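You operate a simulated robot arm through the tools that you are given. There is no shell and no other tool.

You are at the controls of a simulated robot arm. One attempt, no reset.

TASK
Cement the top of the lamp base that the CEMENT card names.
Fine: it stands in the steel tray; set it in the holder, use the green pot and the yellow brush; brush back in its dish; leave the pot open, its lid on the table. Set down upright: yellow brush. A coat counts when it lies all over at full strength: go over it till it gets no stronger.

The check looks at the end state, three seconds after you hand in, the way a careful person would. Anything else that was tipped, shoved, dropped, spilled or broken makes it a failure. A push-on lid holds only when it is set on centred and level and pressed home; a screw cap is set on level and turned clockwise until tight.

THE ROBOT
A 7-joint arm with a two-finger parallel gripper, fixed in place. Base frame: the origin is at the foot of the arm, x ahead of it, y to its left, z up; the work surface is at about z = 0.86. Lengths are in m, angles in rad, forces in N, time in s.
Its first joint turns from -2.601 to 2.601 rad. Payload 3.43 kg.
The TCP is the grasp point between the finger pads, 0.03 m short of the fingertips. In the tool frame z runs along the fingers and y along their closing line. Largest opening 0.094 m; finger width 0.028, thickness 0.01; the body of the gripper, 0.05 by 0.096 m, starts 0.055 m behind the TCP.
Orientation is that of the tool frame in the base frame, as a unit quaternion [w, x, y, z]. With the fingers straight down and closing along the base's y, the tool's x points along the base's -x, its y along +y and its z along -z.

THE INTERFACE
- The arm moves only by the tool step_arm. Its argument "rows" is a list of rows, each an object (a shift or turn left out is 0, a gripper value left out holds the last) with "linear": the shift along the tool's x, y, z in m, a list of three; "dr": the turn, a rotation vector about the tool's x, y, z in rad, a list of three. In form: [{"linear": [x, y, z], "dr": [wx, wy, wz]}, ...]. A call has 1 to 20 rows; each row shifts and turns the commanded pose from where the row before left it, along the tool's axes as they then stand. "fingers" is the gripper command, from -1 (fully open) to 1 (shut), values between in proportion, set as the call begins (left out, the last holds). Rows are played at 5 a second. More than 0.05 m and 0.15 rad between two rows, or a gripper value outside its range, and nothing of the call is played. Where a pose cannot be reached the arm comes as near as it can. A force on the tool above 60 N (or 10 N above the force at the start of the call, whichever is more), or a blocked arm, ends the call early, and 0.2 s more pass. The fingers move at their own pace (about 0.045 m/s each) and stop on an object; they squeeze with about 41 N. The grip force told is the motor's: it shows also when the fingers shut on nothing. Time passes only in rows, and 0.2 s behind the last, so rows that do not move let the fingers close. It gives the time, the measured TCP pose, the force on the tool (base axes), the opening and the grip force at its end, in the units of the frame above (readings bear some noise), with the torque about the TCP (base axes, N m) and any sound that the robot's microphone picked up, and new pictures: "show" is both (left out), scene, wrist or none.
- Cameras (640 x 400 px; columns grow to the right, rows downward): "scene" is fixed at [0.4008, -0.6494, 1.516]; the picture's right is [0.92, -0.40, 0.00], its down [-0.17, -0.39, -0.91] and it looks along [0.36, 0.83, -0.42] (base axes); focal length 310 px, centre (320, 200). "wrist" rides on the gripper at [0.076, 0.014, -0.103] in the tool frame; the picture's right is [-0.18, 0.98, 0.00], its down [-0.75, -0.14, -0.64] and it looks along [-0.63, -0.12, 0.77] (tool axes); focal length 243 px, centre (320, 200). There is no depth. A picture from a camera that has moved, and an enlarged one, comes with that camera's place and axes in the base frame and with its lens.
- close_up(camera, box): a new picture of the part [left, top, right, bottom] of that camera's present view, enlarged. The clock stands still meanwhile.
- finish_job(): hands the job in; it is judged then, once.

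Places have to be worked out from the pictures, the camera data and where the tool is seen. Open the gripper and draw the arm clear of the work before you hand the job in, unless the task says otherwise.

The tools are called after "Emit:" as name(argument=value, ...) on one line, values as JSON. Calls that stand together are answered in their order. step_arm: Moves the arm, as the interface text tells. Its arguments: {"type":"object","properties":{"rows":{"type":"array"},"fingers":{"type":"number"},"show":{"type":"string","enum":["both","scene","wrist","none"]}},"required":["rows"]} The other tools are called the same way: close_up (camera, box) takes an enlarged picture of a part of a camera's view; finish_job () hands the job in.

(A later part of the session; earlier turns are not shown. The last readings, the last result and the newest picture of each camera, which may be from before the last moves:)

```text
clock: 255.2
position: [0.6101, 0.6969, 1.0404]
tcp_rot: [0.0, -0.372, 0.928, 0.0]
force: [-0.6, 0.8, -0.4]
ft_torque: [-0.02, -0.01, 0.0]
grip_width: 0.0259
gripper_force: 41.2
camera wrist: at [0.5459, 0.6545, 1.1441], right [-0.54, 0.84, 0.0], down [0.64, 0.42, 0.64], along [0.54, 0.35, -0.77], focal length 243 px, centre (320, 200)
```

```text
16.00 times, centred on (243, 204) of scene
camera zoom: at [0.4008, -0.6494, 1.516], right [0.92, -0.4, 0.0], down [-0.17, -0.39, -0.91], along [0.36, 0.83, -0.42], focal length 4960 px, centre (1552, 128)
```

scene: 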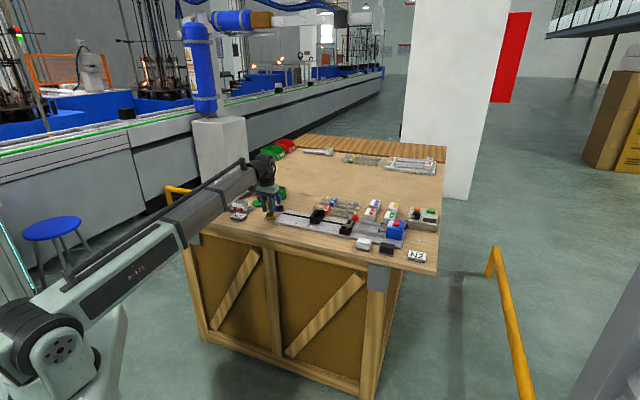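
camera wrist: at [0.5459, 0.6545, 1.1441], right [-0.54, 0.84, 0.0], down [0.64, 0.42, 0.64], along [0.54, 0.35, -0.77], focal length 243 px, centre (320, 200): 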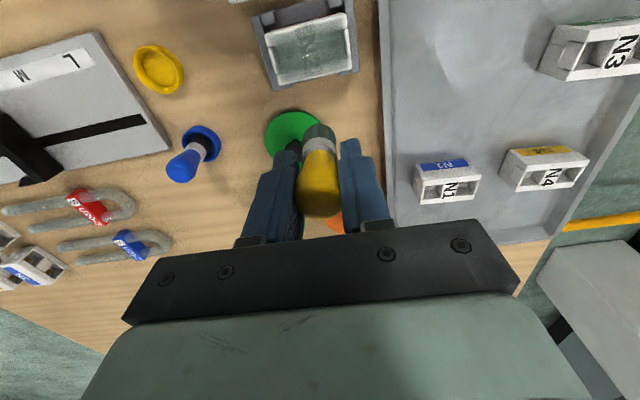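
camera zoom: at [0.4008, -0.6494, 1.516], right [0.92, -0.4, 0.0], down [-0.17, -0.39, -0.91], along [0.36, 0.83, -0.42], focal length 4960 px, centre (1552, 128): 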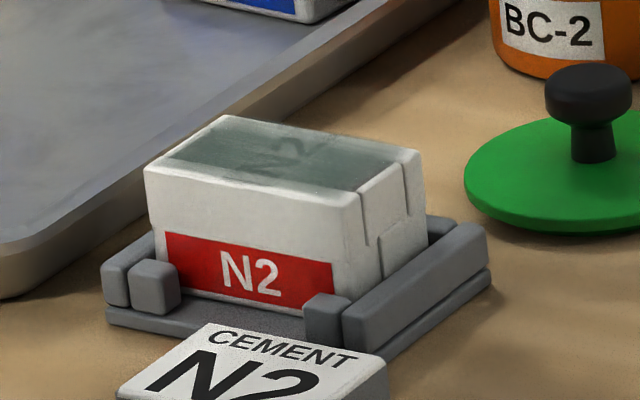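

I'll zoom tightly on the rims and ends to judge whether the film is even right to the edges.

Emit:
close_up(camera="wrist", box=[270, 8, 320, 48])

Emit:
close_up(camera="wrist", box=[270, 45, 320, 90])

Emit:
close_up(camera="wrist", box=[310, 8, 360, 78])

Emit:
close_up(camera="wrist", box=[412, 155, 486, 205])

```text
10.00 times, centred on (295, 28) of wrist
camera zoom: at [0.5459, 0.6545, 1.1441], right [-0.54, 0.84, 0.0], down [0.64, 0.42, 0.64], along [0.54, 0.35, -0.77], focal length 2426 px, centre (570, 1920)
```

zoom: 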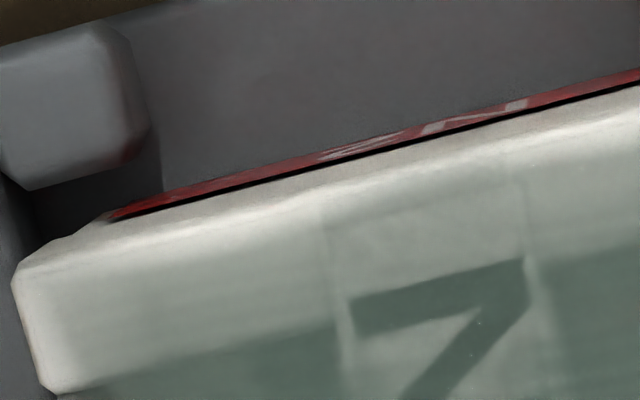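

```text
8.89 times, centred on (295, 68) of wrist
camera zoom: at [0.5459, 0.6545, 1.1441], right [-0.54, 0.84, 0.0], down [0.64, 0.42, 0.64], along [0.54, 0.35, -0.77], focal length 2157 px, centre (542, 1378)
```

zoom: 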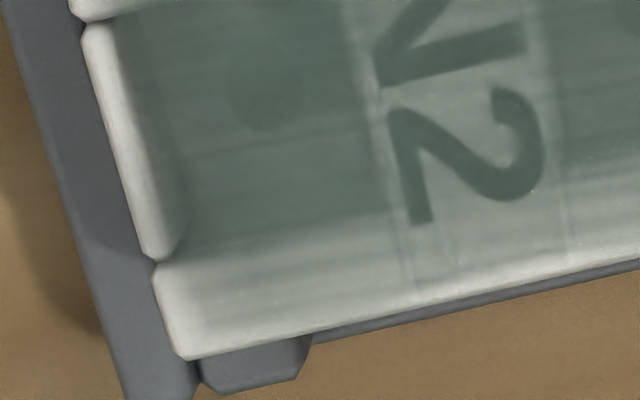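

```text
5.71 times, centred on (335, 43) of wrist
camera zoom: at [0.5459, 0.6545, 1.1441], right [-0.54, 0.84, 0.0], down [0.64, 0.42, 0.64], along [0.54, 0.35, -0.77], focal length 1386 px, centre (234, 1097)
```

zoom: 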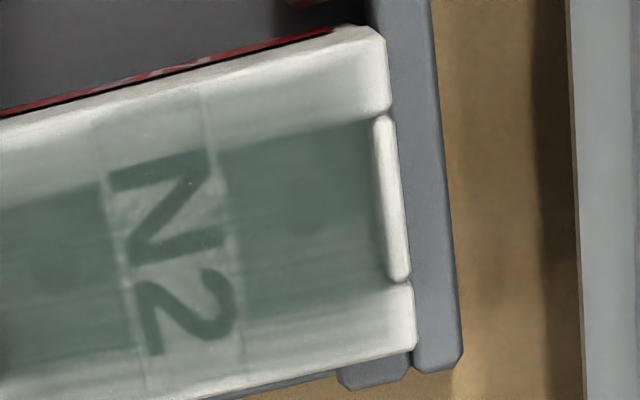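

```text
8.00 times, centred on (449, 180) of wrist
camera zoom: at [0.5459, 0.6545, 1.1441], right [-0.54, 0.84, 0.0], down [0.64, 0.42, 0.64], along [0.54, 0.35, -0.77], focal length 1941 px, centre (-712, 360)
```

zoom: 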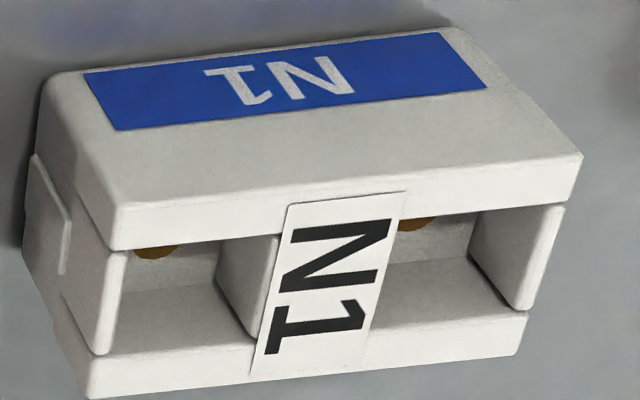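

The film reaches the rims but still shows streaks, and it fades near the ends and outer edges. I'll do more loaded cycles with longer strokes, starting with a reload.

Emit:
step_arm(rows=[{"linear": [0, -0.012, 0]}, {"linear": [0, -0.026, 0]}, {"linear": [0, -0.027, 0]}, {"linear": [-0.008, -0.0152, 0]}, {"linear": [-0.022, -0.007, 0]}, {"linear": [-0.034, 0, 0]}, {"linear": [-0.036, 0, 0]}, {"linear": [-0.03, 0, 0]}, {"linear": [-0.0165, 0, 0]}, {"linear": [-0.006, 0, 0]}, {}, {"linear": [0, 0, 0.02]}, {"linear": [0, 0, 0.03]}, {"linear": [0, 0, 0.025]}, {"linear": [0, 0, 0.012]}, {"linear": [0, 0, 0.0035]}, {}], fingers=1, show="none")

```text
clock: 258.8
position: [0.7795, 0.7387, 0.9508]
tcp_rot: [0.001, -0.372, 0.928, 0.0]
force: [-0.2, 1.1, 5.3]
ft_torque: [0.09, 0.09, 0.0]
grip_width: 0.0258
gripper_force: 40.7
```

Dip contact is at 5 N, so there's no further creep. I'll dwell, lift, and go to the -x edge lane.

Emit:
step_arm(rows=[{}, {}, {}, {"linear": [0, 0, -0.006]}, {"linear": [0, 0, -0.014]}, {"linear": [0, 0, -0.025]}, {"linear": [0, 0, -0.028]}, {"linear": [0, 0, -0.0175]}, {}], fingers=1, show="wrist")

Emit:
step_arm(rows=[{"linear": [0.01, 0, 0]}, {"linear": [0.02, 0, 0]}, {"linear": [0.03, 0, 0]}, {"linear": [0.035, 0, 0]}, {"linear": [0.035, 0, 0]}, {"linear": [0.025, 0.01, 0]}, {"linear": [0.015, 0.022, 0]}, {"linear": [0.0048, 0.025, 0]}, {"linear": [0, 0.018, 0]}, {"linear": [0, 0.0109, 0]}, {}, {"linear": [0, 0, 0.02]}, {"linear": [0, 0, 0.026]}, {"linear": [0, 0, 0.018]}, {"linear": [0, 0, 0.009]}, {"linear": [0, 0, 0.0025]}, {}], fingers=1, show="wrist")

Emit:
close_up(camera="wrist", box=[250, 40, 390, 240])

```text
clock: 260.8
position: [0.7795, 0.7384, 1.0411]
tcp_rot: [0.0, -0.372, 0.928, 0.0]
force: [0.3, 0.7, -0.7]
ft_torque: [0.02, 0.03, 0.0]
grip_width: 0.0261
gripper_force: 41.5
camera wrist: at [0.7159, 0.6969, 1.1441], right [-0.54, 0.84, 0.0], down [0.64, 0.42, 0.64], along [0.54, 0.35, -0.77], focal length 243 px, centre (320, 200)
```

wrist: 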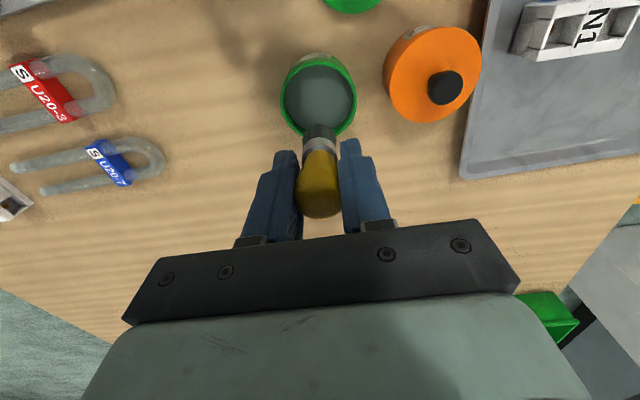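

```text
clock: 264.4
position: [0.595, 0.6802, 0.9649]
tcp_rot: [0.0, -0.372, 0.928, 0.0]
force: [0.7, -0.8, -0.6]
ft_torque: [0.01, 0.01, 0.01]
grip_width: 0.0259
gripper_force: 41.4
camera wrist: at [0.5305, 0.6378, 1.0687], right [-0.54, 0.84, 0.0], down [0.64, 0.42, 0.64], along [0.54, 0.35, -0.77], focal length 243 px, centre (320, 200)
```

wrist: 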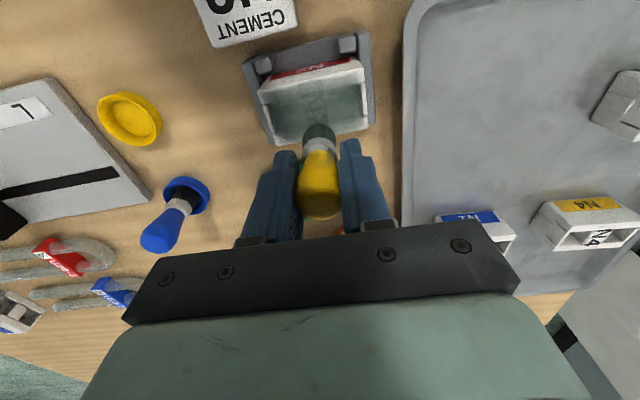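

```text
2.00 times, centred on (320, 140) of wrist
camera zoom: at [0.5305, 0.6378, 1.0687], right [-0.54, 0.84, 0.0], down [0.64, 0.42, 0.64], along [0.54, 0.35, -0.77], focal length 485 px, centre (320, 320)
```

zoom: 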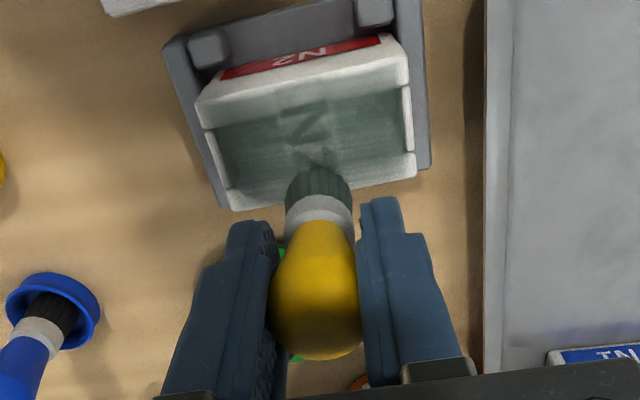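

Loaded and over the -x edge. I'll feel for contact.

Emit:
step_arm(rows=[{"linear": [0, 0, 0.001]}, {}], fingers=1, show="none")

```text
clock: 265.0
position: [0.5935, 0.6796, 0.9648]
tcp_rot: [-0.001, -0.371, 0.929, 0.0]
force: [0.1, 0.2, -0.2]
ft_torque: [-0.02, -0.02, 0.03]
grip_width: 0.0258
gripper_force: 41.4
```

Emit:
step_arm(rows=[{"linear": [0, 0, 0.0008]}, {}], fingers=1, show="none")

```text
clock: 265.6
position: [0.5936, 0.6795, 0.9634]
tcp_rot: [0.0, -0.371, 0.929, 0.0]
force: [-0.7, -0.9, 0.1]
ft_torque: [0.02, 0.01, 0.02]
grip_width: 0.0259
gripper_force: 40.7
```

Emit:
step_arm(rows=[{"linear": [0, 0, 0.0006]}, {}], fingers=1, show="none")

```text
clock: 266.2
position: [0.5944, 0.6807, 0.963]
tcp_rot: [0.0, -0.372, 0.928, 0.0]
force: [1.2, 1.9, 4.7]
ft_torque: [0.16, 0.03, -0.02]
grip_width: 0.0262
gripper_force: 41.4
```

4.7 N. Long passes (±0.036 m) along the -x edge.

Emit:
step_arm(rows=[{"linear": [0.0005, 0.018, 0]}, {"linear": [0.0005, 0.018, 0]}, {"linear": [-0.0005, -0.018, 0]}, {"linear": [-0.0005, -0.018, 0]}, {"linear": [-0.0005, -0.018, 0]}, {"linear": [-0.0005, -0.018, 0]}, {"linear": [0.0005, 0.018, 0]}, {"linear": [0.0005, 0.018, 0]}, {"linear": [0.0005, 0.018, 0]}, {"linear": [0.0005, 0.018, 0]}, {"linear": [-0.0005, -0.018, 0]}, {"linear": [-0.0005, -0.018, 0]}, {"linear": [-0.0005, -0.018, 0]}, {"linear": [-0.0005, -0.018, 0]}, {"linear": [0.0005, 0.018, 0]}, {"linear": [0.0005, 0.018, 0]}, {}], fingers=1, show="none")

Emit:
step_arm(rows=[{"linear": [0.008, 0, -0.0015]}, {"linear": [0, 0, 0.0016]}, {}], fingers=1, show="none")

```text
clock: 269.8
position: [0.5937, 0.6802, 0.9624]
tcp_rot: [0.0, -0.372, 0.928, -0.001]
force: [-0.1, 0.0, -0.4]
ft_torque: [0.01, -0.01, 0.02]
grip_width: 0.0259
gripper_force: 41.1
```

```text
clock: 270.6
position: [0.5873, 0.6751, 0.9631]
tcp_rot: [0.0, -0.371, 0.929, 0.001]
force: [-0.1, -1.3, 2.6]
ft_torque: [0.01, 0.06, -0.04]
grip_width: 0.0262
gripper_force: 40.8
```

Emit:
step_arm(rows=[{"linear": [0.0005, 0.018, 0.0003]}, {"linear": [0.0005, 0.018, 0]}, {"linear": [-0.0005, -0.018, 0]}, {"linear": [-0.0005, -0.018, 0]}, {"linear": [-0.0005, -0.018, 0]}, {"linear": [-0.0005, -0.018, 0]}, {"linear": [0.0005, 0.018, 0]}, {"linear": [0.0005, 0.018, 0]}, {"linear": [0.0005, 0.018, 0]}, {"linear": [0.0005, 0.018, 0]}, {"linear": [-0.0005, -0.018, 0]}, {"linear": [-0.0005, -0.018, 0]}, {"linear": [-0.0005, -0.018, 0]}, {"linear": [-0.0005, -0.018, 0]}, {"linear": [0.0005, 0.018, 0]}, {"linear": [0.0005, 0.018, 0]}, {}], fingers=1, show="wrist")

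Emit:
close_up(camera="wrist", box=[250, 40, 390, 200])

```text
clock: 274.2
position: [0.5892, 0.6732, 0.9597]
tcp_rot: [0.0, -0.372, 0.928, 0.0]
force: [1.4, -1.6, 7.4]
ft_torque: [-0.16, -0.13, 0.02]
grip_width: 0.0262
gripper_force: 40.8
camera wrist: at [0.5256, 0.6322, 1.0643], right [-0.54, 0.84, 0.0], down [0.64, 0.42, 0.64], along [0.54, 0.35, -0.77], focal length 243 px, centre (320, 200)
```

wrist: 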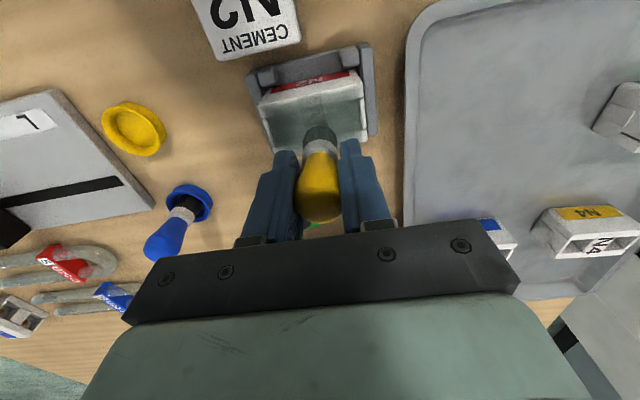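

```text
2.50 times, centred on (320, 120) of wrist
camera zoom: at [0.5256, 0.6322, 1.0643], right [-0.54, 0.84, 0.0], down [0.64, 0.42, 0.64], along [0.54, 0.35, -0.77], focal length 606 px, centre (320, 400)
```

zoom: 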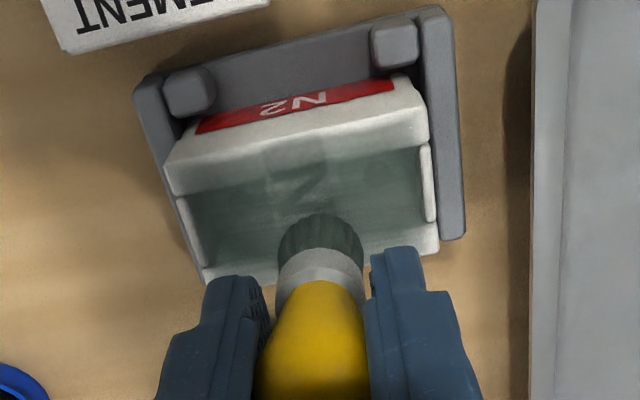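

Contact held at 7 N. Stepping to the -0.004 lane.

Emit:
step_arm(rows=[{"linear": [0.008, 0, -0.0015]}, {"linear": [0, 0, 0.0017]}, {}], fingers=1, show="none")

```text
clock: 275.0
position: [0.5825, 0.6692, 0.9615]
tcp_rot: [0.0, -0.371, 0.928, 0.0]
force: [0.1, -0.4, 0.3]
ft_torque: [0.04, -0.02, 0.01]
grip_width: 0.026
gripper_force: 40.9
```

Emit:
step_arm(rows=[{"linear": [0, 0, 0.0005]}, {}], fingers=1, show="none")

```text
clock: 275.6
position: [0.5823, 0.6682, 0.9614]
tcp_rot: [0.0, -0.371, 0.929, 0.0]
force: [-0.3, -0.4, -0.9]
ft_torque: [0.01, -0.01, -0.01]
grip_width: 0.026
gripper_force: 41.2
```

Emit:
step_arm(rows=[{"linear": [0, 0, 0.0005]}, {}], fingers=1, show="none")

```text
clock: 276.2
position: [0.5826, 0.6702, 0.9619]
tcp_rot: [0.001, -0.372, 0.928, 0.0]
force: [-0.5, 0.7, 1.5]
ft_torque: [0.0, -0.03, 0.0]
grip_width: 0.026
gripper_force: 41.2
```

Emit:
step_arm(rows=[{"linear": [0.0005, 0.018, 0.0004]}, {"linear": [0.0005, 0.018, 0]}, {"linear": [-0.0005, -0.018, 0]}, {"linear": [-0.0005, -0.018, 0]}, {"linear": [-0.0005, -0.018, 0]}, {"linear": [-0.0005, -0.018, 0]}, {"linear": [0.0005, 0.018, 0]}, {"linear": [0.0005, 0.018, 0]}, {"linear": [0.0005, 0.018, 0]}, {"linear": [0.0005, 0.018, 0]}, {"linear": [-0.0005, -0.018, 0]}, {"linear": [-0.0005, -0.018, 0]}, {"linear": [-0.0005, -0.018, 0]}, {"linear": [-0.0005, -0.018, 0]}, {"linear": [0.0005, 0.018, 0]}, {"linear": [0.0005, 0.018, 0]}, {}], fingers=1, show="none")

Emit:
step_arm(rows=[{"linear": [0, 0, -0.01]}, {"linear": [-0.014, 0, -0.025]}, {"linear": [-0.014, 0, -0.025]}, {"linear": [-0.014, 0, -0.0199]}, {}, {}], fingers=1, show="wrist")

Emit:
close_up(camera="wrist", box=[262, 5, 366, 90])

Emit:
close_up(camera="scene", box=[230, 196, 256, 213])

Emit:
close_up(camera="wrist", box=[250, 90, 390, 240])

```text
clock: 279.8
position: [0.5829, 0.6685, 0.9617]
tcp_rot: [0.001, -0.372, 0.928, 0.0]
force: [1.3, -0.3, -1.2]
ft_torque: [0.01, -0.01, 0.02]
grip_width: 0.026
gripper_force: 41.2
```

```text
clock: 281.2
position: [0.6133, 0.6975, 1.0412]
tcp_rot: [0.0, -0.371, 0.928, 0.0]
force: [-0.5, 0.5, -0.3]
ft_torque: [0.0, 0.02, 0.0]
grip_width: 0.0258
gripper_force: 41.3
camera wrist: at [0.5493, 0.6556, 1.1447], right [-0.54, 0.84, 0.0], down [0.64, 0.42, 0.64], along [0.54, 0.35, -0.77], focal length 243 px, centre (320, 200)
```

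wrist: 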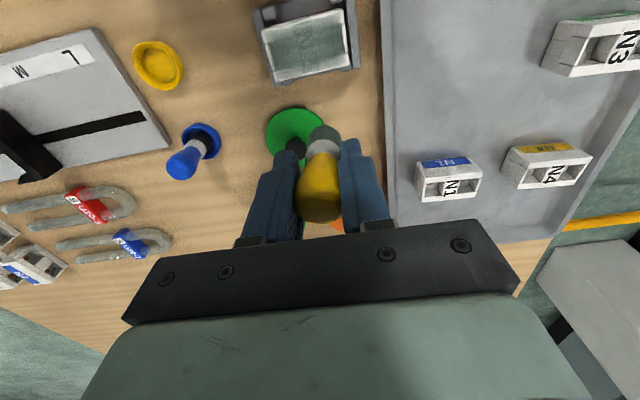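

```text
4.71 times, centred on (314, 48) of wrist
camera zoom: at [0.5493, 0.6556, 1.1447], right [-0.54, 0.84, 0.0], down [0.64, 0.42, 0.64], along [0.54, 0.35, -0.77], focal length 1142 px, centre (348, 918)
```

zoom: 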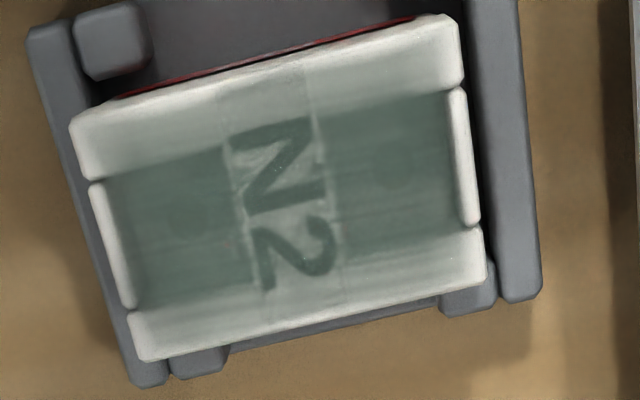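

```text
16.00 times, centred on (243, 204) of scene
camera zoom: at [0.4008, -0.6494, 1.516], right [0.92, -0.4, 0.0], down [-0.17, -0.39, -0.91], along [0.36, 0.83, -0.42], focal length 4960 px, centre (1552, 128)
```

zoom: 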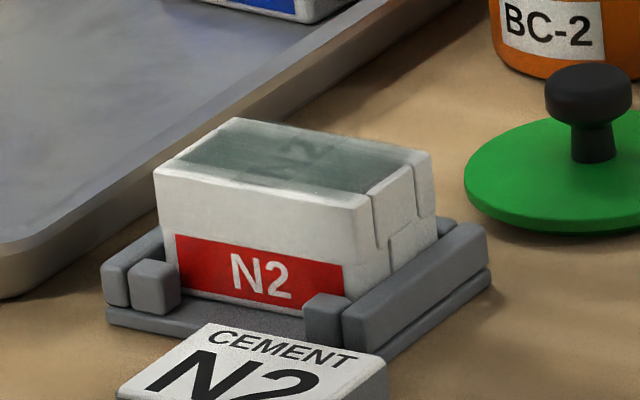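

```text
2.67 times, centred on (320, 165) of wrist
camera zoom: at [0.5493, 0.6556, 1.1447], right [-0.54, 0.84, 0.0], down [0.64, 0.42, 0.64], along [0.54, 0.35, -0.77], focal length 647 px, centre (320, 293)
```

zoom: 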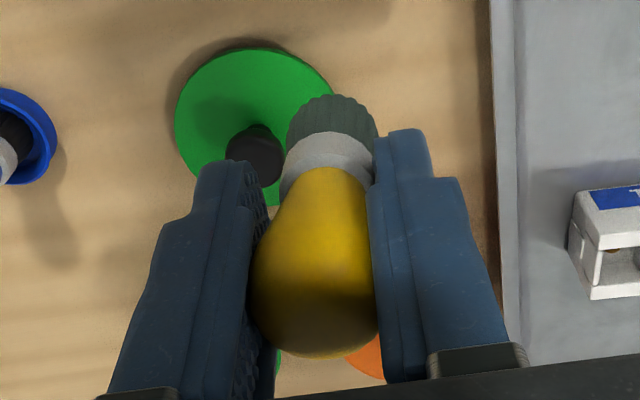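

I'll take an even tighter scene view of the coated top as a fixed reference for comparing strength.

Emit:
close_up(camera="scene", box=[234, 198, 250, 208])

Emit:
close_up(camera="wrist", box=[272, 12, 352, 78])

```text
16.00 times, centred on (242, 203) of scene
camera zoom: at [0.4008, -0.6494, 1.516], right [0.92, -0.4, 0.0], down [-0.17, -0.39, -0.91], along [0.36, 0.83, -0.42], focal length 4960 px, centre (1568, 152)
```

zoom: 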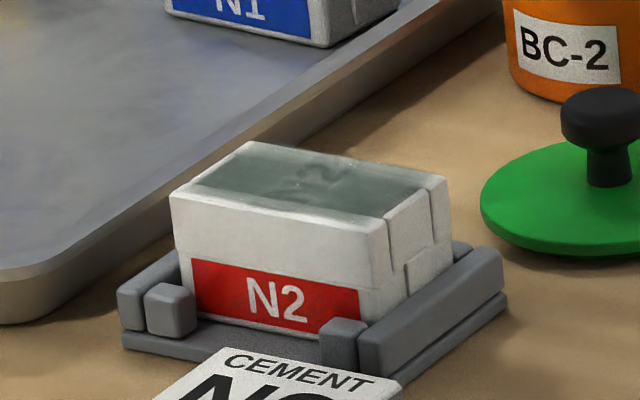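

```text
6.06 times, centred on (312, 45) of wrist
camera zoom: at [0.5493, 0.6556, 1.1447], right [-0.54, 0.84, 0.0], down [0.64, 0.42, 0.64], along [0.54, 0.35, -0.77], focal length 1470 px, centre (368, 1139)
```

zoom: 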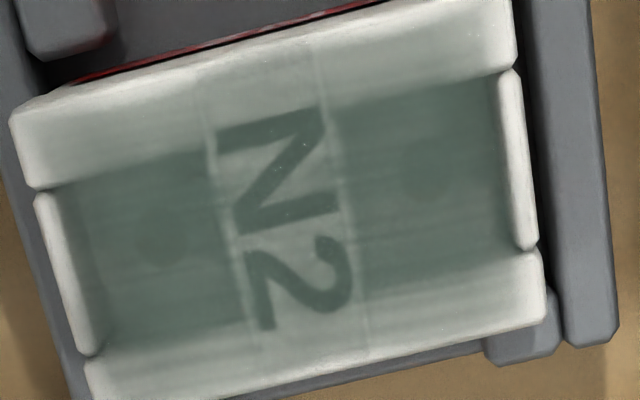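

The film is weaker toward the two short ends, probably because the arm cuts the turn-arounds short. Next cycle I'll dwell at the ends and also stroke across them. Reloading now.

Emit:
step_arm(rows=[{"linear": [0, -0.012, 0]}, {"linear": [0, -0.026, 0]}, {"linear": [0, -0.028, 0]}, {"linear": [-0.008, -0.0165, 0]}, {"linear": [-0.022, -0.0077, 0]}, {"linear": [-0.034, 0, 0]}, {"linear": [-0.036, 0, 0]}, {"linear": [-0.028, 0, 0]}, {"linear": [-0.0148, 0, 0]}, {"linear": [-0.006, 0, 0]}, {}, {"linear": [0, 0, 0.02]}, {"linear": [0, 0, 0.03]}, {"linear": [0, 0, 0.025]}, {"linear": [0, 0, 0.012]}, {"linear": [0, 0, 0.0035]}, {}], fingers=1, show="none")

```text
clock: 284.8
position: [0.7823, 0.7346, 0.9492]
tcp_rot: [0.0, -0.372, 0.928, 0.0]
force: [-0.3, 0.1, -0.8]
ft_torque: [0.0, 0.02, -0.03]
grip_width: 0.0258
gripper_force: 41.6
```

Emit:
step_arm(rows=[{"linear": [0, 0, 0.0012]}, {}], fingers=1, show="none")

```text
clock: 285.4
position: [0.7828, 0.7353, 0.9488]
tcp_rot: [0.0, -0.372, 0.928, 0.0]
force: [0.3, -0.7, -0.9]
ft_torque: [0.02, 0.02, 0.02]
grip_width: 0.0258
gripper_force: 40.9
```

Emit:
step_arm(rows=[{"linear": [0, 0, 0.0012]}, {}], fingers=1, show="none")

```text
clock: 286.0
position: [0.7828, 0.7355, 0.9475]
tcp_rot: [-0.001, -0.371, 0.928, 0.0]
force: [0.2, 0.2, -0.7]
ft_torque: [0.0, 0.0, -0.01]
grip_width: 0.0259
gripper_force: 41.1
```

Emit:
step_arm(rows=[{"linear": [0, 0, 0.001]}, {}], fingers=1, show="none")

```text
clock: 286.6
position: [0.7823, 0.7351, 0.9472]
tcp_rot: [0.0, -0.371, 0.928, 0.0]
force: [0.7, 0.4, 2.8]
ft_torque: [-0.01, -0.05, -0.03]
grip_width: 0.0258
gripper_force: 41.1
```

Emit:
step_arm(rows=[{"linear": [0, 0, 0.0004]}, {}, {}, {}, {"linear": [0, 0, -0.006]}, {"linear": [0, 0, -0.014]}, {"linear": [0, 0, -0.025]}, {"linear": [0, 0, -0.029]}, {"linear": [0, 0, -0.0203]}, {}], fingers=1, show="none")

Emit:
step_arm(rows=[{"linear": [0.01, 0, 0]}, {"linear": [0.022, 0, 0]}, {"linear": [0.033, 0, 0]}, {"linear": [0.037, 0, 0]}, {"linear": [0.037, 0, 0]}, {"linear": [0.032, 0.01, 0]}, {"linear": [0.025, 0.02, 0]}, {"linear": [0.0134, 0.025, 0]}, {"linear": [0.005, 0.018, 0]}, {"linear": [0, 0.0109, 0]}, {}, {"linear": [0, 0, 0.02]}, {"linear": [0, 0, 0.028]}, {"linear": [0, 0, 0.02]}, {"linear": [0, 0, 0.009]}, {"linear": [0, 0, 0.0025]}, {}], fingers=1, show="wrist")

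Emit:
close_up(camera="wrist", box=[250, 60, 390, 240])

```text
clock: 288.8
position: [0.7824, 0.7348, 1.0404]
tcp_rot: [0.0, -0.371, 0.929, 0.0]
force: [0.6, 0.0, 0.0]
ft_torque: [-0.01, 0.02, 0.0]
grip_width: 0.0261
gripper_force: 40.8
```

```text
clock: 292.4
position: [0.5692, 0.6484, 0.9614]
tcp_rot: [0.0, -0.371, 0.929, 0.0]
force: [0.2, 0.0, 0.4]
ft_torque: [-0.02, 0.0, 0.02]
grip_width: 0.0259
gripper_force: 40.6
camera wrist: at [0.5064, 0.6064, 1.0648], right [-0.54, 0.84, 0.0], down [0.64, 0.42, 0.64], along [0.54, 0.35, -0.77], focal length 243 px, centre (320, 200)
```

wrist: 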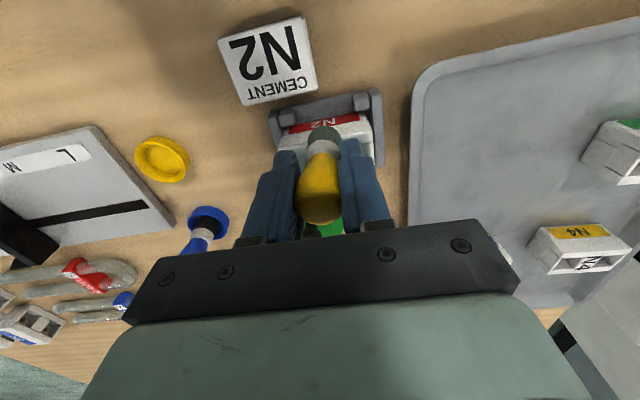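

```text
2.22 times, centred on (320, 150) of wrist
camera zoom: at [0.5064, 0.6064, 1.0648], right [-0.54, 0.84, 0.0], down [0.64, 0.42, 0.64], along [0.54, 0.35, -0.77], focal length 539 px, centre (320, 311)
```

zoom: 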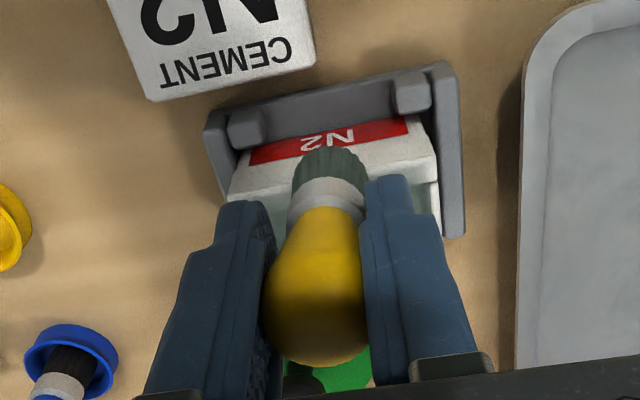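

Emit:
step_arm(rows=[{"linear": [0, 0, 0.001]}, {}], fingers=1, show="none")

```text
clock: 293.0
position: [0.5699, 0.6487, 0.9592]
tcp_rot: [-0.001, -0.372, 0.928, 0.0]
force: [-0.8, -0.9, 1.9]
ft_torque: [0.0, -0.02, 0.02]
grip_width: 0.0258
gripper_force: 41.7
```

Emit:
step_arm(rows=[{"linear": [0, 0, 0.0005]}, {}], fingers=1, show="none")

```text
clock: 293.6
position: [0.57, 0.6485, 0.9603]
tcp_rot: [0.0, -0.371, 0.929, 0.0]
force: [-0.4, -0.2, 9.5]
ft_torque: [0.01, -0.06, 0.0]
grip_width: 0.0258
gripper_force: 40.9
```

9.5 N. Passes along the +x edge with dwells at both ends.

Emit:
step_arm(rows=[{"linear": [0.0005, 0.018, -0.0002]}, {"linear": [0.0005, 0.018, 0]}, {}, {"linear": [-0.0005, -0.018, 0]}, {"linear": [-0.0005, -0.018, 0]}, {"linear": [-0.0005, -0.018, 0]}, {"linear": [-0.0005, -0.018, 0]}, {}, {"linear": [0.0005, 0.018, 0]}, {"linear": [0.0005, 0.018, 0]}, {"linear": [0.0005, 0.018, 0]}, {"linear": [0.0005, 0.018, 0]}, {}, {"linear": [-0.0005, -0.018, 0]}, {"linear": [-0.0005, -0.018, 0]}, {"linear": [-0.0005, -0.018, 0]}, {"linear": [-0.0005, -0.018, 0]}, {}], fingers=1, show="wrist")

Emit:
close_up(camera="wrist", box=[250, 60, 420, 220])

```text
clock: 297.4
position: [0.5961, 0.6227, 0.9591]
tcp_rot: [-0.001, -0.371, 0.929, 0.0]
force: [0.4, 0.0, 0.0]
ft_torque: [-0.02, -0.03, 0.01]
grip_width: 0.026
gripper_force: 41.3
camera wrist: at [0.5317, 0.5794, 1.0634], right [-0.54, 0.84, 0.0], down [0.64, 0.42, 0.64], along [0.54, 0.35, -0.77], focal length 243 px, centre (320, 200)
```

wrist: 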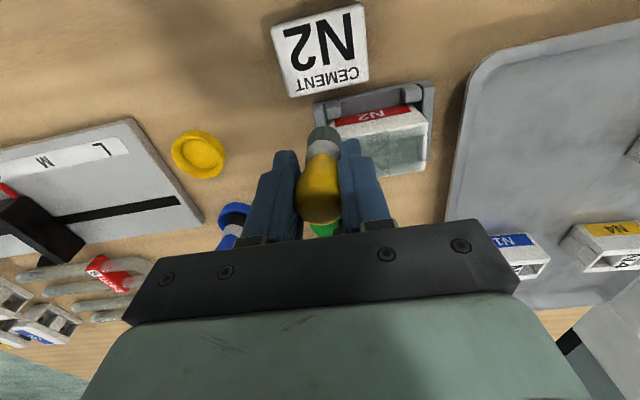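

```text
2.50 times, centred on (335, 140) of wrist
camera zoom: at [0.5317, 0.5794, 1.0634], right [-0.54, 0.84, 0.0], down [0.64, 0.42, 0.64], along [0.54, 0.35, -0.77], focal length 606 px, centre (282, 350)
```

zoom: 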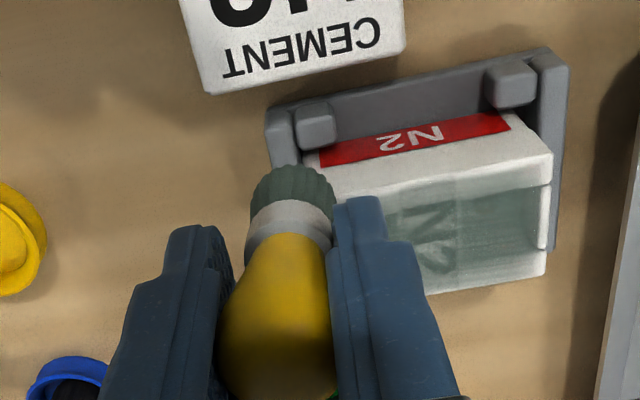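

At the -y end now. I'll stroke across this short end (along x) twice with light contact.

Emit:
step_arm(rows=[{"linear": [0, 0.006, 0]}, {"linear": [-0.01, 0, -0.0002]}, {"linear": [-0.01, 0, -0.0002]}, {"linear": [-0.01, 0, -0.0002]}, {"linear": [-0.01, 0, -0.0002]}, {}, {"linear": [0.01, 0, 0.0002]}, {"linear": [0.01, 0, 0.0002]}, {"linear": [0.01, 0, 0.0002]}, {"linear": [0.01, 0, 0.0002]}, {}, {"linear": [-0.01, 0, -0.0002]}, {"linear": [-0.01, 0, -0.0002]}, {}], fingers=1, show="wrist")

Emit:
close_up(camera="wrist", box=[250, 40, 420, 200])

```text
clock: 300.4
position: [0.6065, 0.6396, 0.9594]
tcp_rot: [0.0, -0.372, 0.928, 0.0]
force: [-0.9, -0.2, 4.6]
ft_torque: [-0.03, 0.06, -0.02]
grip_width: 0.0257
gripper_force: 40.6
camera wrist: at [0.5427, 0.5979, 1.0632], right [-0.54, 0.84, 0.0], down [0.64, 0.42, 0.64], along [0.54, 0.35, -0.77], focal length 243 px, centre (320, 200)
```

wrist: 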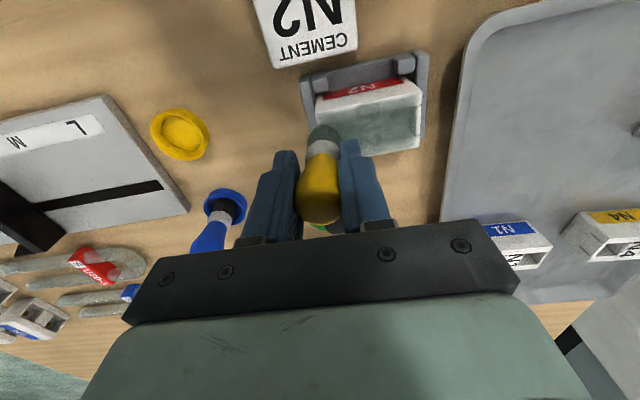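

```text
2.50 times, centred on (335, 120) of wrist
camera zoom: at [0.5427, 0.5979, 1.0632], right [-0.54, 0.84, 0.0], down [0.64, 0.42, 0.64], along [0.54, 0.35, -0.77], focal length 606 px, centre (282, 400)
```

zoom: 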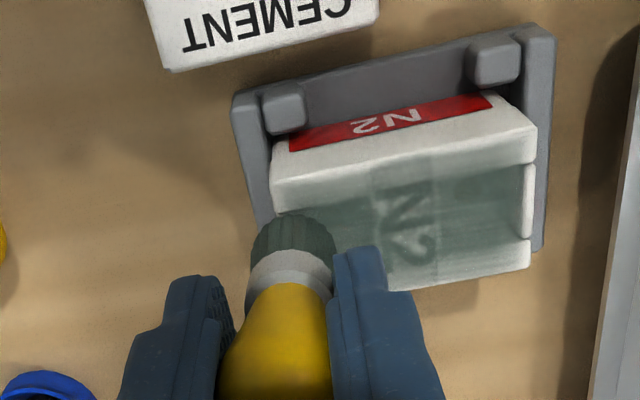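

Good. I'll sweep up the middle to the +y end and stroke across that end as well.

Emit:
step_arm(rows=[{"linear": [0.0004, 0.0155, 0]}, {"linear": [0.0004, 0.0155, 0]}, {"linear": [0.0004, 0.0155, 0]}, {"linear": [0.0004, 0.0155, 0]}, {}, {"linear": [-0.01, 0, -0.0002]}, {"linear": [-0.01, 0, -0.0002]}, {}, {"linear": [0.01, 0, 0.0002]}, {"linear": [0.01, 0, 0.0002]}, {"linear": [0.01, 0, 0.0002]}, {"linear": [0.01, 0, 0.0002]}, {}, {"linear": [-0.01, 0, -0.0002]}, {"linear": [-0.01, 0, -0.0002]}, {"linear": [-0.01, 0, -0.0002]}, {"linear": [-0.01, 0, -0.0002]}, {}], fingers=1, show="wrist")

Emit:
close_up(camera="wrist", box=[220, 30, 390, 190])

```text
clock: 304.2
position: [0.5759, 0.6984, 0.9602]
tcp_rot: [-0.001, -0.371, 0.929, 0.0]
force: [-0.8, 0.0, 1.9]
ft_torque: [-0.03, 0.04, 0.01]
grip_width: 0.0257
gripper_force: 41.3
camera wrist: at [0.5121, 0.6564, 1.0637], right [-0.54, 0.84, 0.0], down [0.64, 0.42, 0.64], along [0.54, 0.35, -0.77], focal length 243 px, centre (320, 200)
```

wrist: 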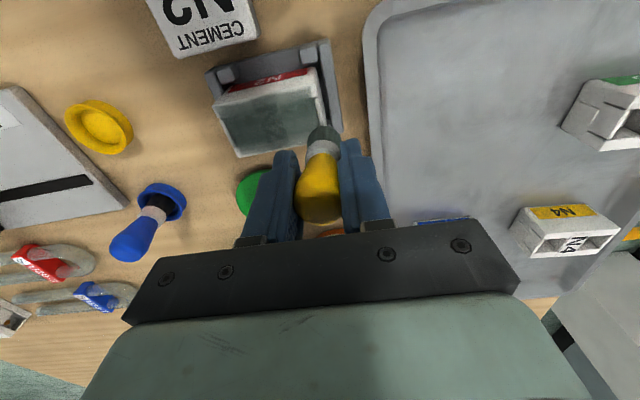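

```text
2.50 times, centred on (305, 110) of wrist
camera zoom: at [0.5121, 0.6564, 1.0637], right [-0.54, 0.84, 0.0], down [0.64, 0.42, 0.64], along [0.54, 0.35, -0.77], focal length 606 px, centre (358, 425)
```

zoom: 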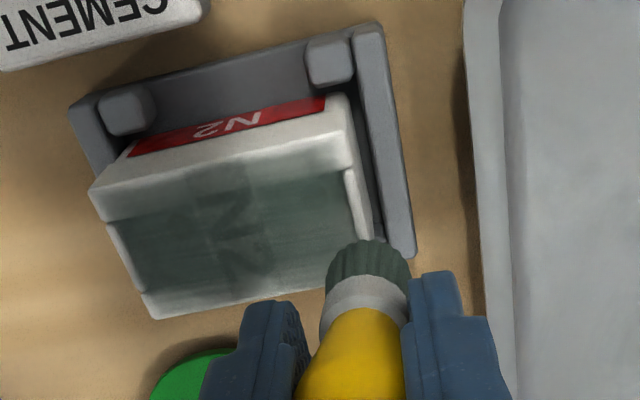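

The ends are filling in and the film looks strong from this angle. I'll lift aside for another overall look.

Emit:
step_arm(rows=[{"linear": [0, 0, -0.01]}, {"linear": [-0.008, -0.009, -0.025]}, {"linear": [-0.009, -0.01, -0.025]}, {"linear": [-0.009, -0.0097, -0.02]}, {}, {}], fingers=1, show="wrist")

Emit:
close_up(camera="wrist", box=[262, 5, 366, 90])

Emit:
close_up(camera="scene", box=[234, 198, 250, 208])

Emit:
close_up(camera="wrist", box=[250, 90, 390, 240])

```text
clock: 305.6
position: [0.6175, 0.6955, 1.039]
tcp_rot: [0.001, -0.372, 0.928, 0.0]
force: [0.5, -0.6, 0.4]
ft_torque: [-0.01, -0.04, -0.01]
grip_width: 0.0257
gripper_force: 40.9
camera wrist: at [0.5531, 0.6534, 1.1436], right [-0.54, 0.84, 0.0], down [0.64, 0.42, 0.64], along [0.54, 0.35, -0.77], focal length 243 px, centre (320, 200)
```

wrist: 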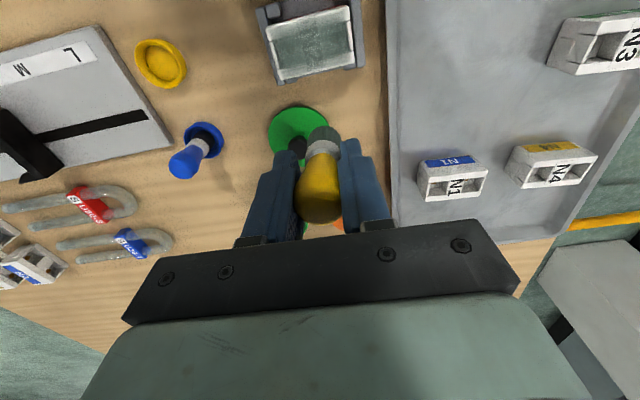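

```text
4.71 times, centred on (314, 48) of wrist
camera zoom: at [0.5531, 0.6534, 1.1436], right [-0.54, 0.84, 0.0], down [0.64, 0.42, 0.64], along [0.54, 0.35, -0.77], focal length 1142 px, centre (348, 918)
```

zoom: 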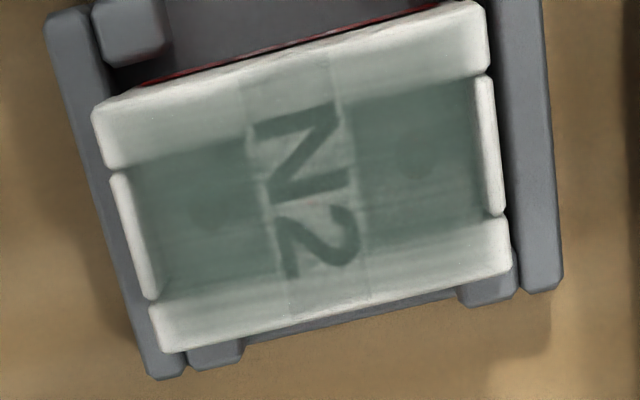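

```text
16.00 times, centred on (242, 203) of scene
camera zoom: at [0.4008, -0.6494, 1.516], right [0.92, -0.4, 0.0], down [-0.17, -0.39, -0.91], along [0.36, 0.83, -0.42], focal length 4960 px, centre (1568, 152)
```

zoom: 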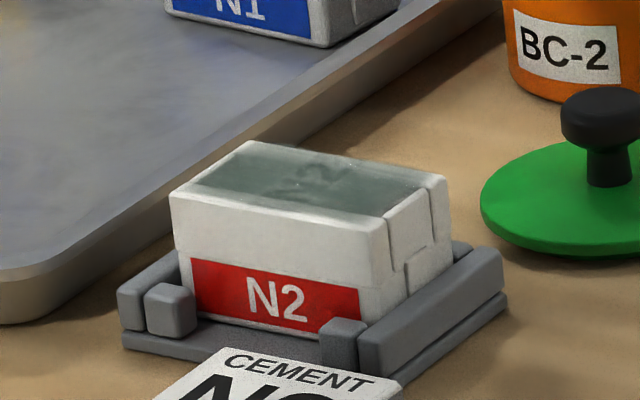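

```text
2.67 times, centred on (320, 165) of wrist
camera zoom: at [0.5531, 0.6534, 1.1436], right [-0.54, 0.84, 0.0], down [0.64, 0.42, 0.64], along [0.54, 0.35, -0.77], focal length 647 px, centre (320, 293)
```

zoom: 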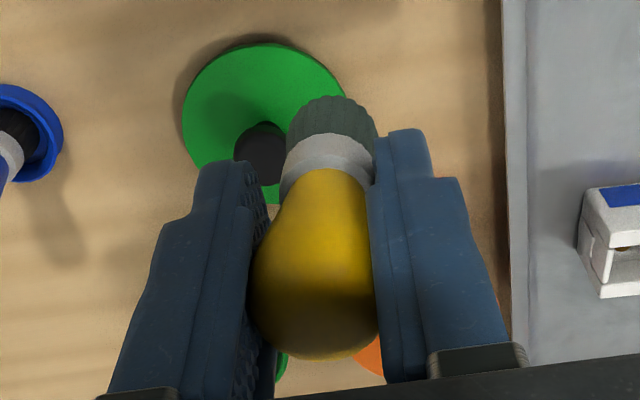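

The film is now close to even. I'll run another full cycle to make sure it's saturated, especially the rims: reload first.

Emit:
step_arm(rows=[{"linear": [0, -0.012, 0]}, {"linear": [0, -0.026, 0]}, {"linear": [0, -0.027, 0]}, {"linear": [-0.008, -0.0144, 0]}, {"linear": [-0.022, -0.007, 0]}, {"linear": [-0.034, 0, 0]}, {"linear": [-0.036, 0, 0]}, {"linear": [-0.028, 0, 0]}, {"linear": [-0.015, 0, 0]}, {"linear": [-0.006, 0, 0]}, {}, {"linear": [0, 0, 0.02]}, {"linear": [0, 0, 0.03]}, {"linear": [0, 0, 0.025]}, {"linear": [0, 0, 0.014]}, {"linear": [0, 0, 0.0045]}, {}], fingers=1, show="none")

```text
clock: 309.2
position: [0.7828, 0.736, 0.948]
tcp_rot: [0.001, -0.372, 0.928, 0.0]
force: [0.5, 0.4, -0.5]
ft_torque: [0.0, 0.01, -0.06]
grip_width: 0.0257
gripper_force: 41.2
```

Emit:
step_arm(rows=[{"linear": [0, 0, 0.001]}, {}], fingers=1, show="none")

```text
clock: 309.8
position: [0.782, 0.7358, 0.9449]
tcp_rot: [0.0, -0.372, 0.928, 0.0]
force: [0.1, -0.6, -0.1]
ft_torque: [0.02, -0.02, 0.0]
grip_width: 0.0258
gripper_force: 40.5
```

Emit:
step_arm(rows=[{"linear": [0, 0, 0.001]}, {}], fingers=1, show="none")

```text
clock: 310.4
position: [0.7814, 0.7366, 0.9454]
tcp_rot: [0.001, -0.371, 0.929, 0.001]
force: [1.6, 2.8, 7.1]
ft_torque: [0.07, -0.14, 0.04]
grip_width: 0.026
gripper_force: 41.4
```

Dipped (7 N). I'll dwell, lift and go to the +x edge.

Emit:
step_arm(rows=[{}, {}, {}, {"linear": [0, 0, -0.006]}, {"linear": [0, 0, -0.014]}, {"linear": [0, 0, -0.025]}, {"linear": [0, 0, -0.029]}, {"linear": [0, 0, -0.0215]}, {}], fingers=1, show="wrist")

Emit:
step_arm(rows=[{"linear": [0.01, 0, 0]}, {"linear": [0.022, 0, 0]}, {"linear": [0.033, 0, 0]}, {"linear": [0.037, 0, 0]}, {"linear": [0.037, 0, 0]}, {"linear": [0.032, 0.01, 0]}, {"linear": [0.025, 0.02, 0]}, {"linear": [0.0146, 0.025, 0]}, {"linear": [0.005, 0.019, 0]}, {"linear": [0, 0.011, 0]}, {}, {"linear": [0, 0, 0.02]}, {"linear": [0, 0, 0.028]}, {"linear": [0, 0, 0.02]}, {"linear": [0, 0, 0.0105]}, {"linear": [0, 0, 0.0025]}, {}], fingers=1, show="none")

```text
clock: 312.4
position: [0.7817, 0.7365, 1.0388]
tcp_rot: [0.0, -0.371, 0.929, 0.001]
force: [0.6, -0.2, -0.7]
ft_torque: [0.0, -0.01, -0.02]
grip_width: 0.026
gripper_force: 41.2
camera wrist: at [0.7173, 0.6936, 1.1437], right [-0.54, 0.84, 0.0], down [0.64, 0.42, 0.64], along [0.54, 0.35, -0.77], focal length 243 px, centre (320, 200)
```

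wrist: 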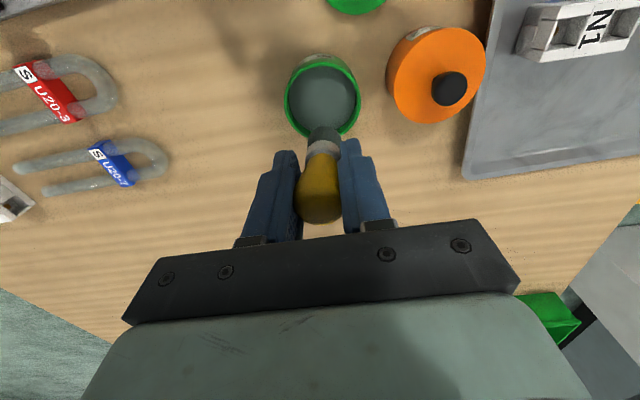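

```text
clock: 316.0
position: [0.5691, 0.6486, 0.9605]
tcp_rot: [0.001, -0.371, 0.929, 0.0]
force: [0.0, -1.2, 10.8]
ft_torque: [-0.08, -0.06, 0.01]
grip_width: 0.0258
gripper_force: 40.6
```

Contact 11 N; easing 0.3 mm and sweeping the +x edge with end dwells.

Emit:
step_arm(rows=[{"linear": [0.0005, 0.018, -0.0003]}, {"linear": [0.0005, 0.018, 0]}, {}, {"linear": [-0.0005, -0.018, 0]}, {"linear": [-0.0005, -0.018, 0]}, {"linear": [-0.0005, -0.018, 0]}, {"linear": [-0.0005, -0.018, 0]}, {}, {"linear": [0.0005, 0.018, 0]}, {"linear": [0.0005, 0.018, 0]}, {"linear": [0.0005, 0.018, 0]}, {"linear": [0.0005, 0.018, 0]}, {}, {"linear": [-0.0005, -0.018, 0]}, {"linear": [-0.0005, -0.018, 0]}, {}], fingers=1, show="none")

Emit:
step_arm(rows=[{"linear": [-0.008, 0, -0.0015]}, {"linear": [0, 0, 0.0014]}, {}], fingers=1, show="none")

```text
clock: 319.4
position: [0.5686, 0.6498, 0.9598]
tcp_rot: [-0.001, -0.371, 0.928, 0.0]
force: [-1.1, 1.7, 5.7]
ft_torque: [0.06, -0.01, 0.02]
grip_width: 0.0259
gripper_force: 40.7
```

```text
clock: 320.2
position: [0.5741, 0.6539, 0.9612]
tcp_rot: [0.001, -0.371, 0.929, 0.0]
force: [-0.3, -0.4, -0.3]
ft_torque: [0.0, 0.01, 0.02]
grip_width: 0.0258
gripper_force: 41.2
```

Emit:
step_arm(rows=[{"linear": [0, 0, 0.0006]}, {}], fingers=1, show="none")

```text
clock: 320.8
position: [0.5743, 0.6546, 0.9586]
tcp_rot: [0.0, -0.372, 0.928, 0.001]
force: [-0.5, 1.3, 7.1]
ft_torque: [-0.01, -0.01, -0.03]
grip_width: 0.0262
gripper_force: 41.3
```

7 N at the +0.012 lane. Sweeping with end dwells, then stepping to +0.004.

Emit:
step_arm(rows=[{"linear": [0.0005, 0.017, -0.0001]}, {"linear": [0.0005, 0.017, 0]}, {}, {"linear": [-0.0005, -0.017, 0]}, {"linear": [-0.0005, -0.017, 0]}, {"linear": [-0.0005, -0.017, 0]}, {"linear": [-0.0005, -0.017, 0]}, {}, {"linear": [0.0005, 0.017, 0]}, {"linear": [0.0005, 0.017, 0]}, {"linear": [0.0005, 0.017, 0]}, {"linear": [0.0005, 0.017, 0]}, {}, {"linear": [-0.0005, -0.017, 0]}, {"linear": [-0.0005, -0.017, 0]}, {"linear": [-0.008, 0, -0.0015]}, {"linear": [0, 0, 0.0015]}, {}], fingers=1, show="none")

```text
clock: 324.6
position: [0.5799, 0.6583, 0.96]
tcp_rot: [0.0, -0.372, 0.928, 0.0]
force: [1.0, -1.2, 1.5]
ft_torque: [-0.01, -0.01, 0.02]
grip_width: 0.0259
gripper_force: 40.9
```

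Emit:
step_arm(rows=[{"linear": [0.0005, 0.017, 0.0004]}, {"linear": [0.0005, 0.017, 0]}, {}, {"linear": [-0.0005, -0.017, 0]}, {"linear": [-0.0005, -0.017, 0]}, {"linear": [-0.0005, -0.017, 0]}, {"linear": [-0.0005, -0.017, 0]}, {}, {"linear": [0.0005, 0.017, 0]}, {"linear": [0.0005, 0.017, 0]}, {"linear": [0.0005, 0.017, 0]}, {"linear": [0.0005, 0.017, 0]}, {}, {"linear": [-0.0005, -0.017, 0]}, {"linear": [-0.0005, -0.017, 0]}, {"linear": [-0.008, 0, -0.0015]}, {"linear": [0, 0, 0.0015]}, {}], fingers=1, show="wrist")

Emit:
close_up(camera="wrist", box=[240, 40, 400, 190])

```text
clock: 328.4
position: [0.5836, 0.6658, 0.9595]
tcp_rot: [0.0, -0.371, 0.929, -0.001]
force: [-0.1, -0.3, 0.0]
ft_torque: [0.02, 0.0, 0.01]
grip_width: 0.026
gripper_force: 40.4
camera wrist: at [0.5218, 0.6237, 1.0626], right [-0.54, 0.84, 0.0], down [0.64, 0.42, 0.64], along [0.54, 0.35, -0.77], focal length 243 px, centre (320, 200)
```

wrist: 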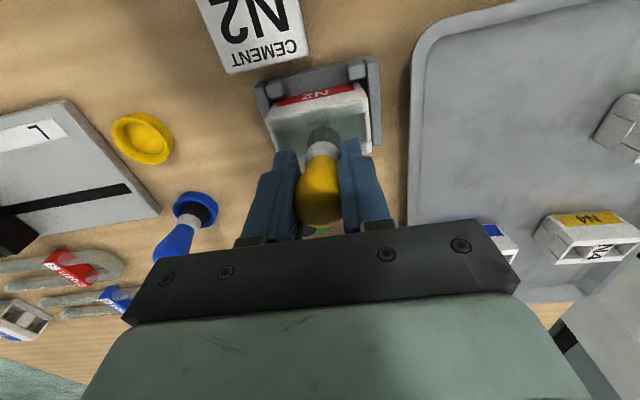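

```text
2.67 times, centred on (320, 115) of wrist
camera zoom: at [0.5218, 0.6237, 1.0626], right [-0.54, 0.84, 0.0], down [0.64, 0.42, 0.64], along [0.54, 0.35, -0.77], focal length 647 px, centre (320, 427)
```

zoom: 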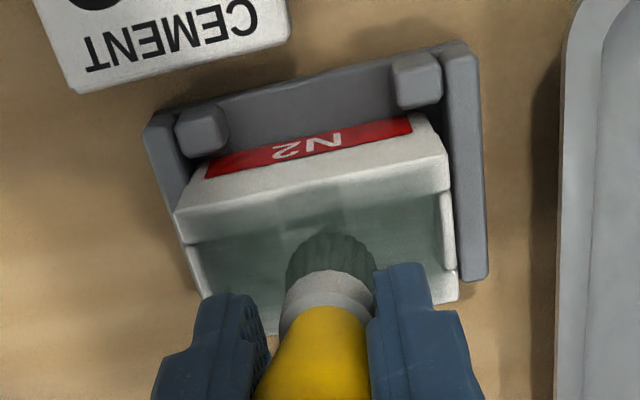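

The +x half now hides the label well. I'll feel for contact on the -0.004 lane.

Emit:
step_arm(rows=[{"linear": [0, 0, 0.0006]}, {}], fingers=1, show="none")

```text
clock: 329.0
position: [0.5844, 0.6654, 0.9584]
tcp_rot: [0.0, -0.371, 0.929, 0.0]
force: [-0.1, -0.3, 2.2]
ft_torque: [-0.03, -0.02, -0.01]
grip_width: 0.026
gripper_force: 40.4
```

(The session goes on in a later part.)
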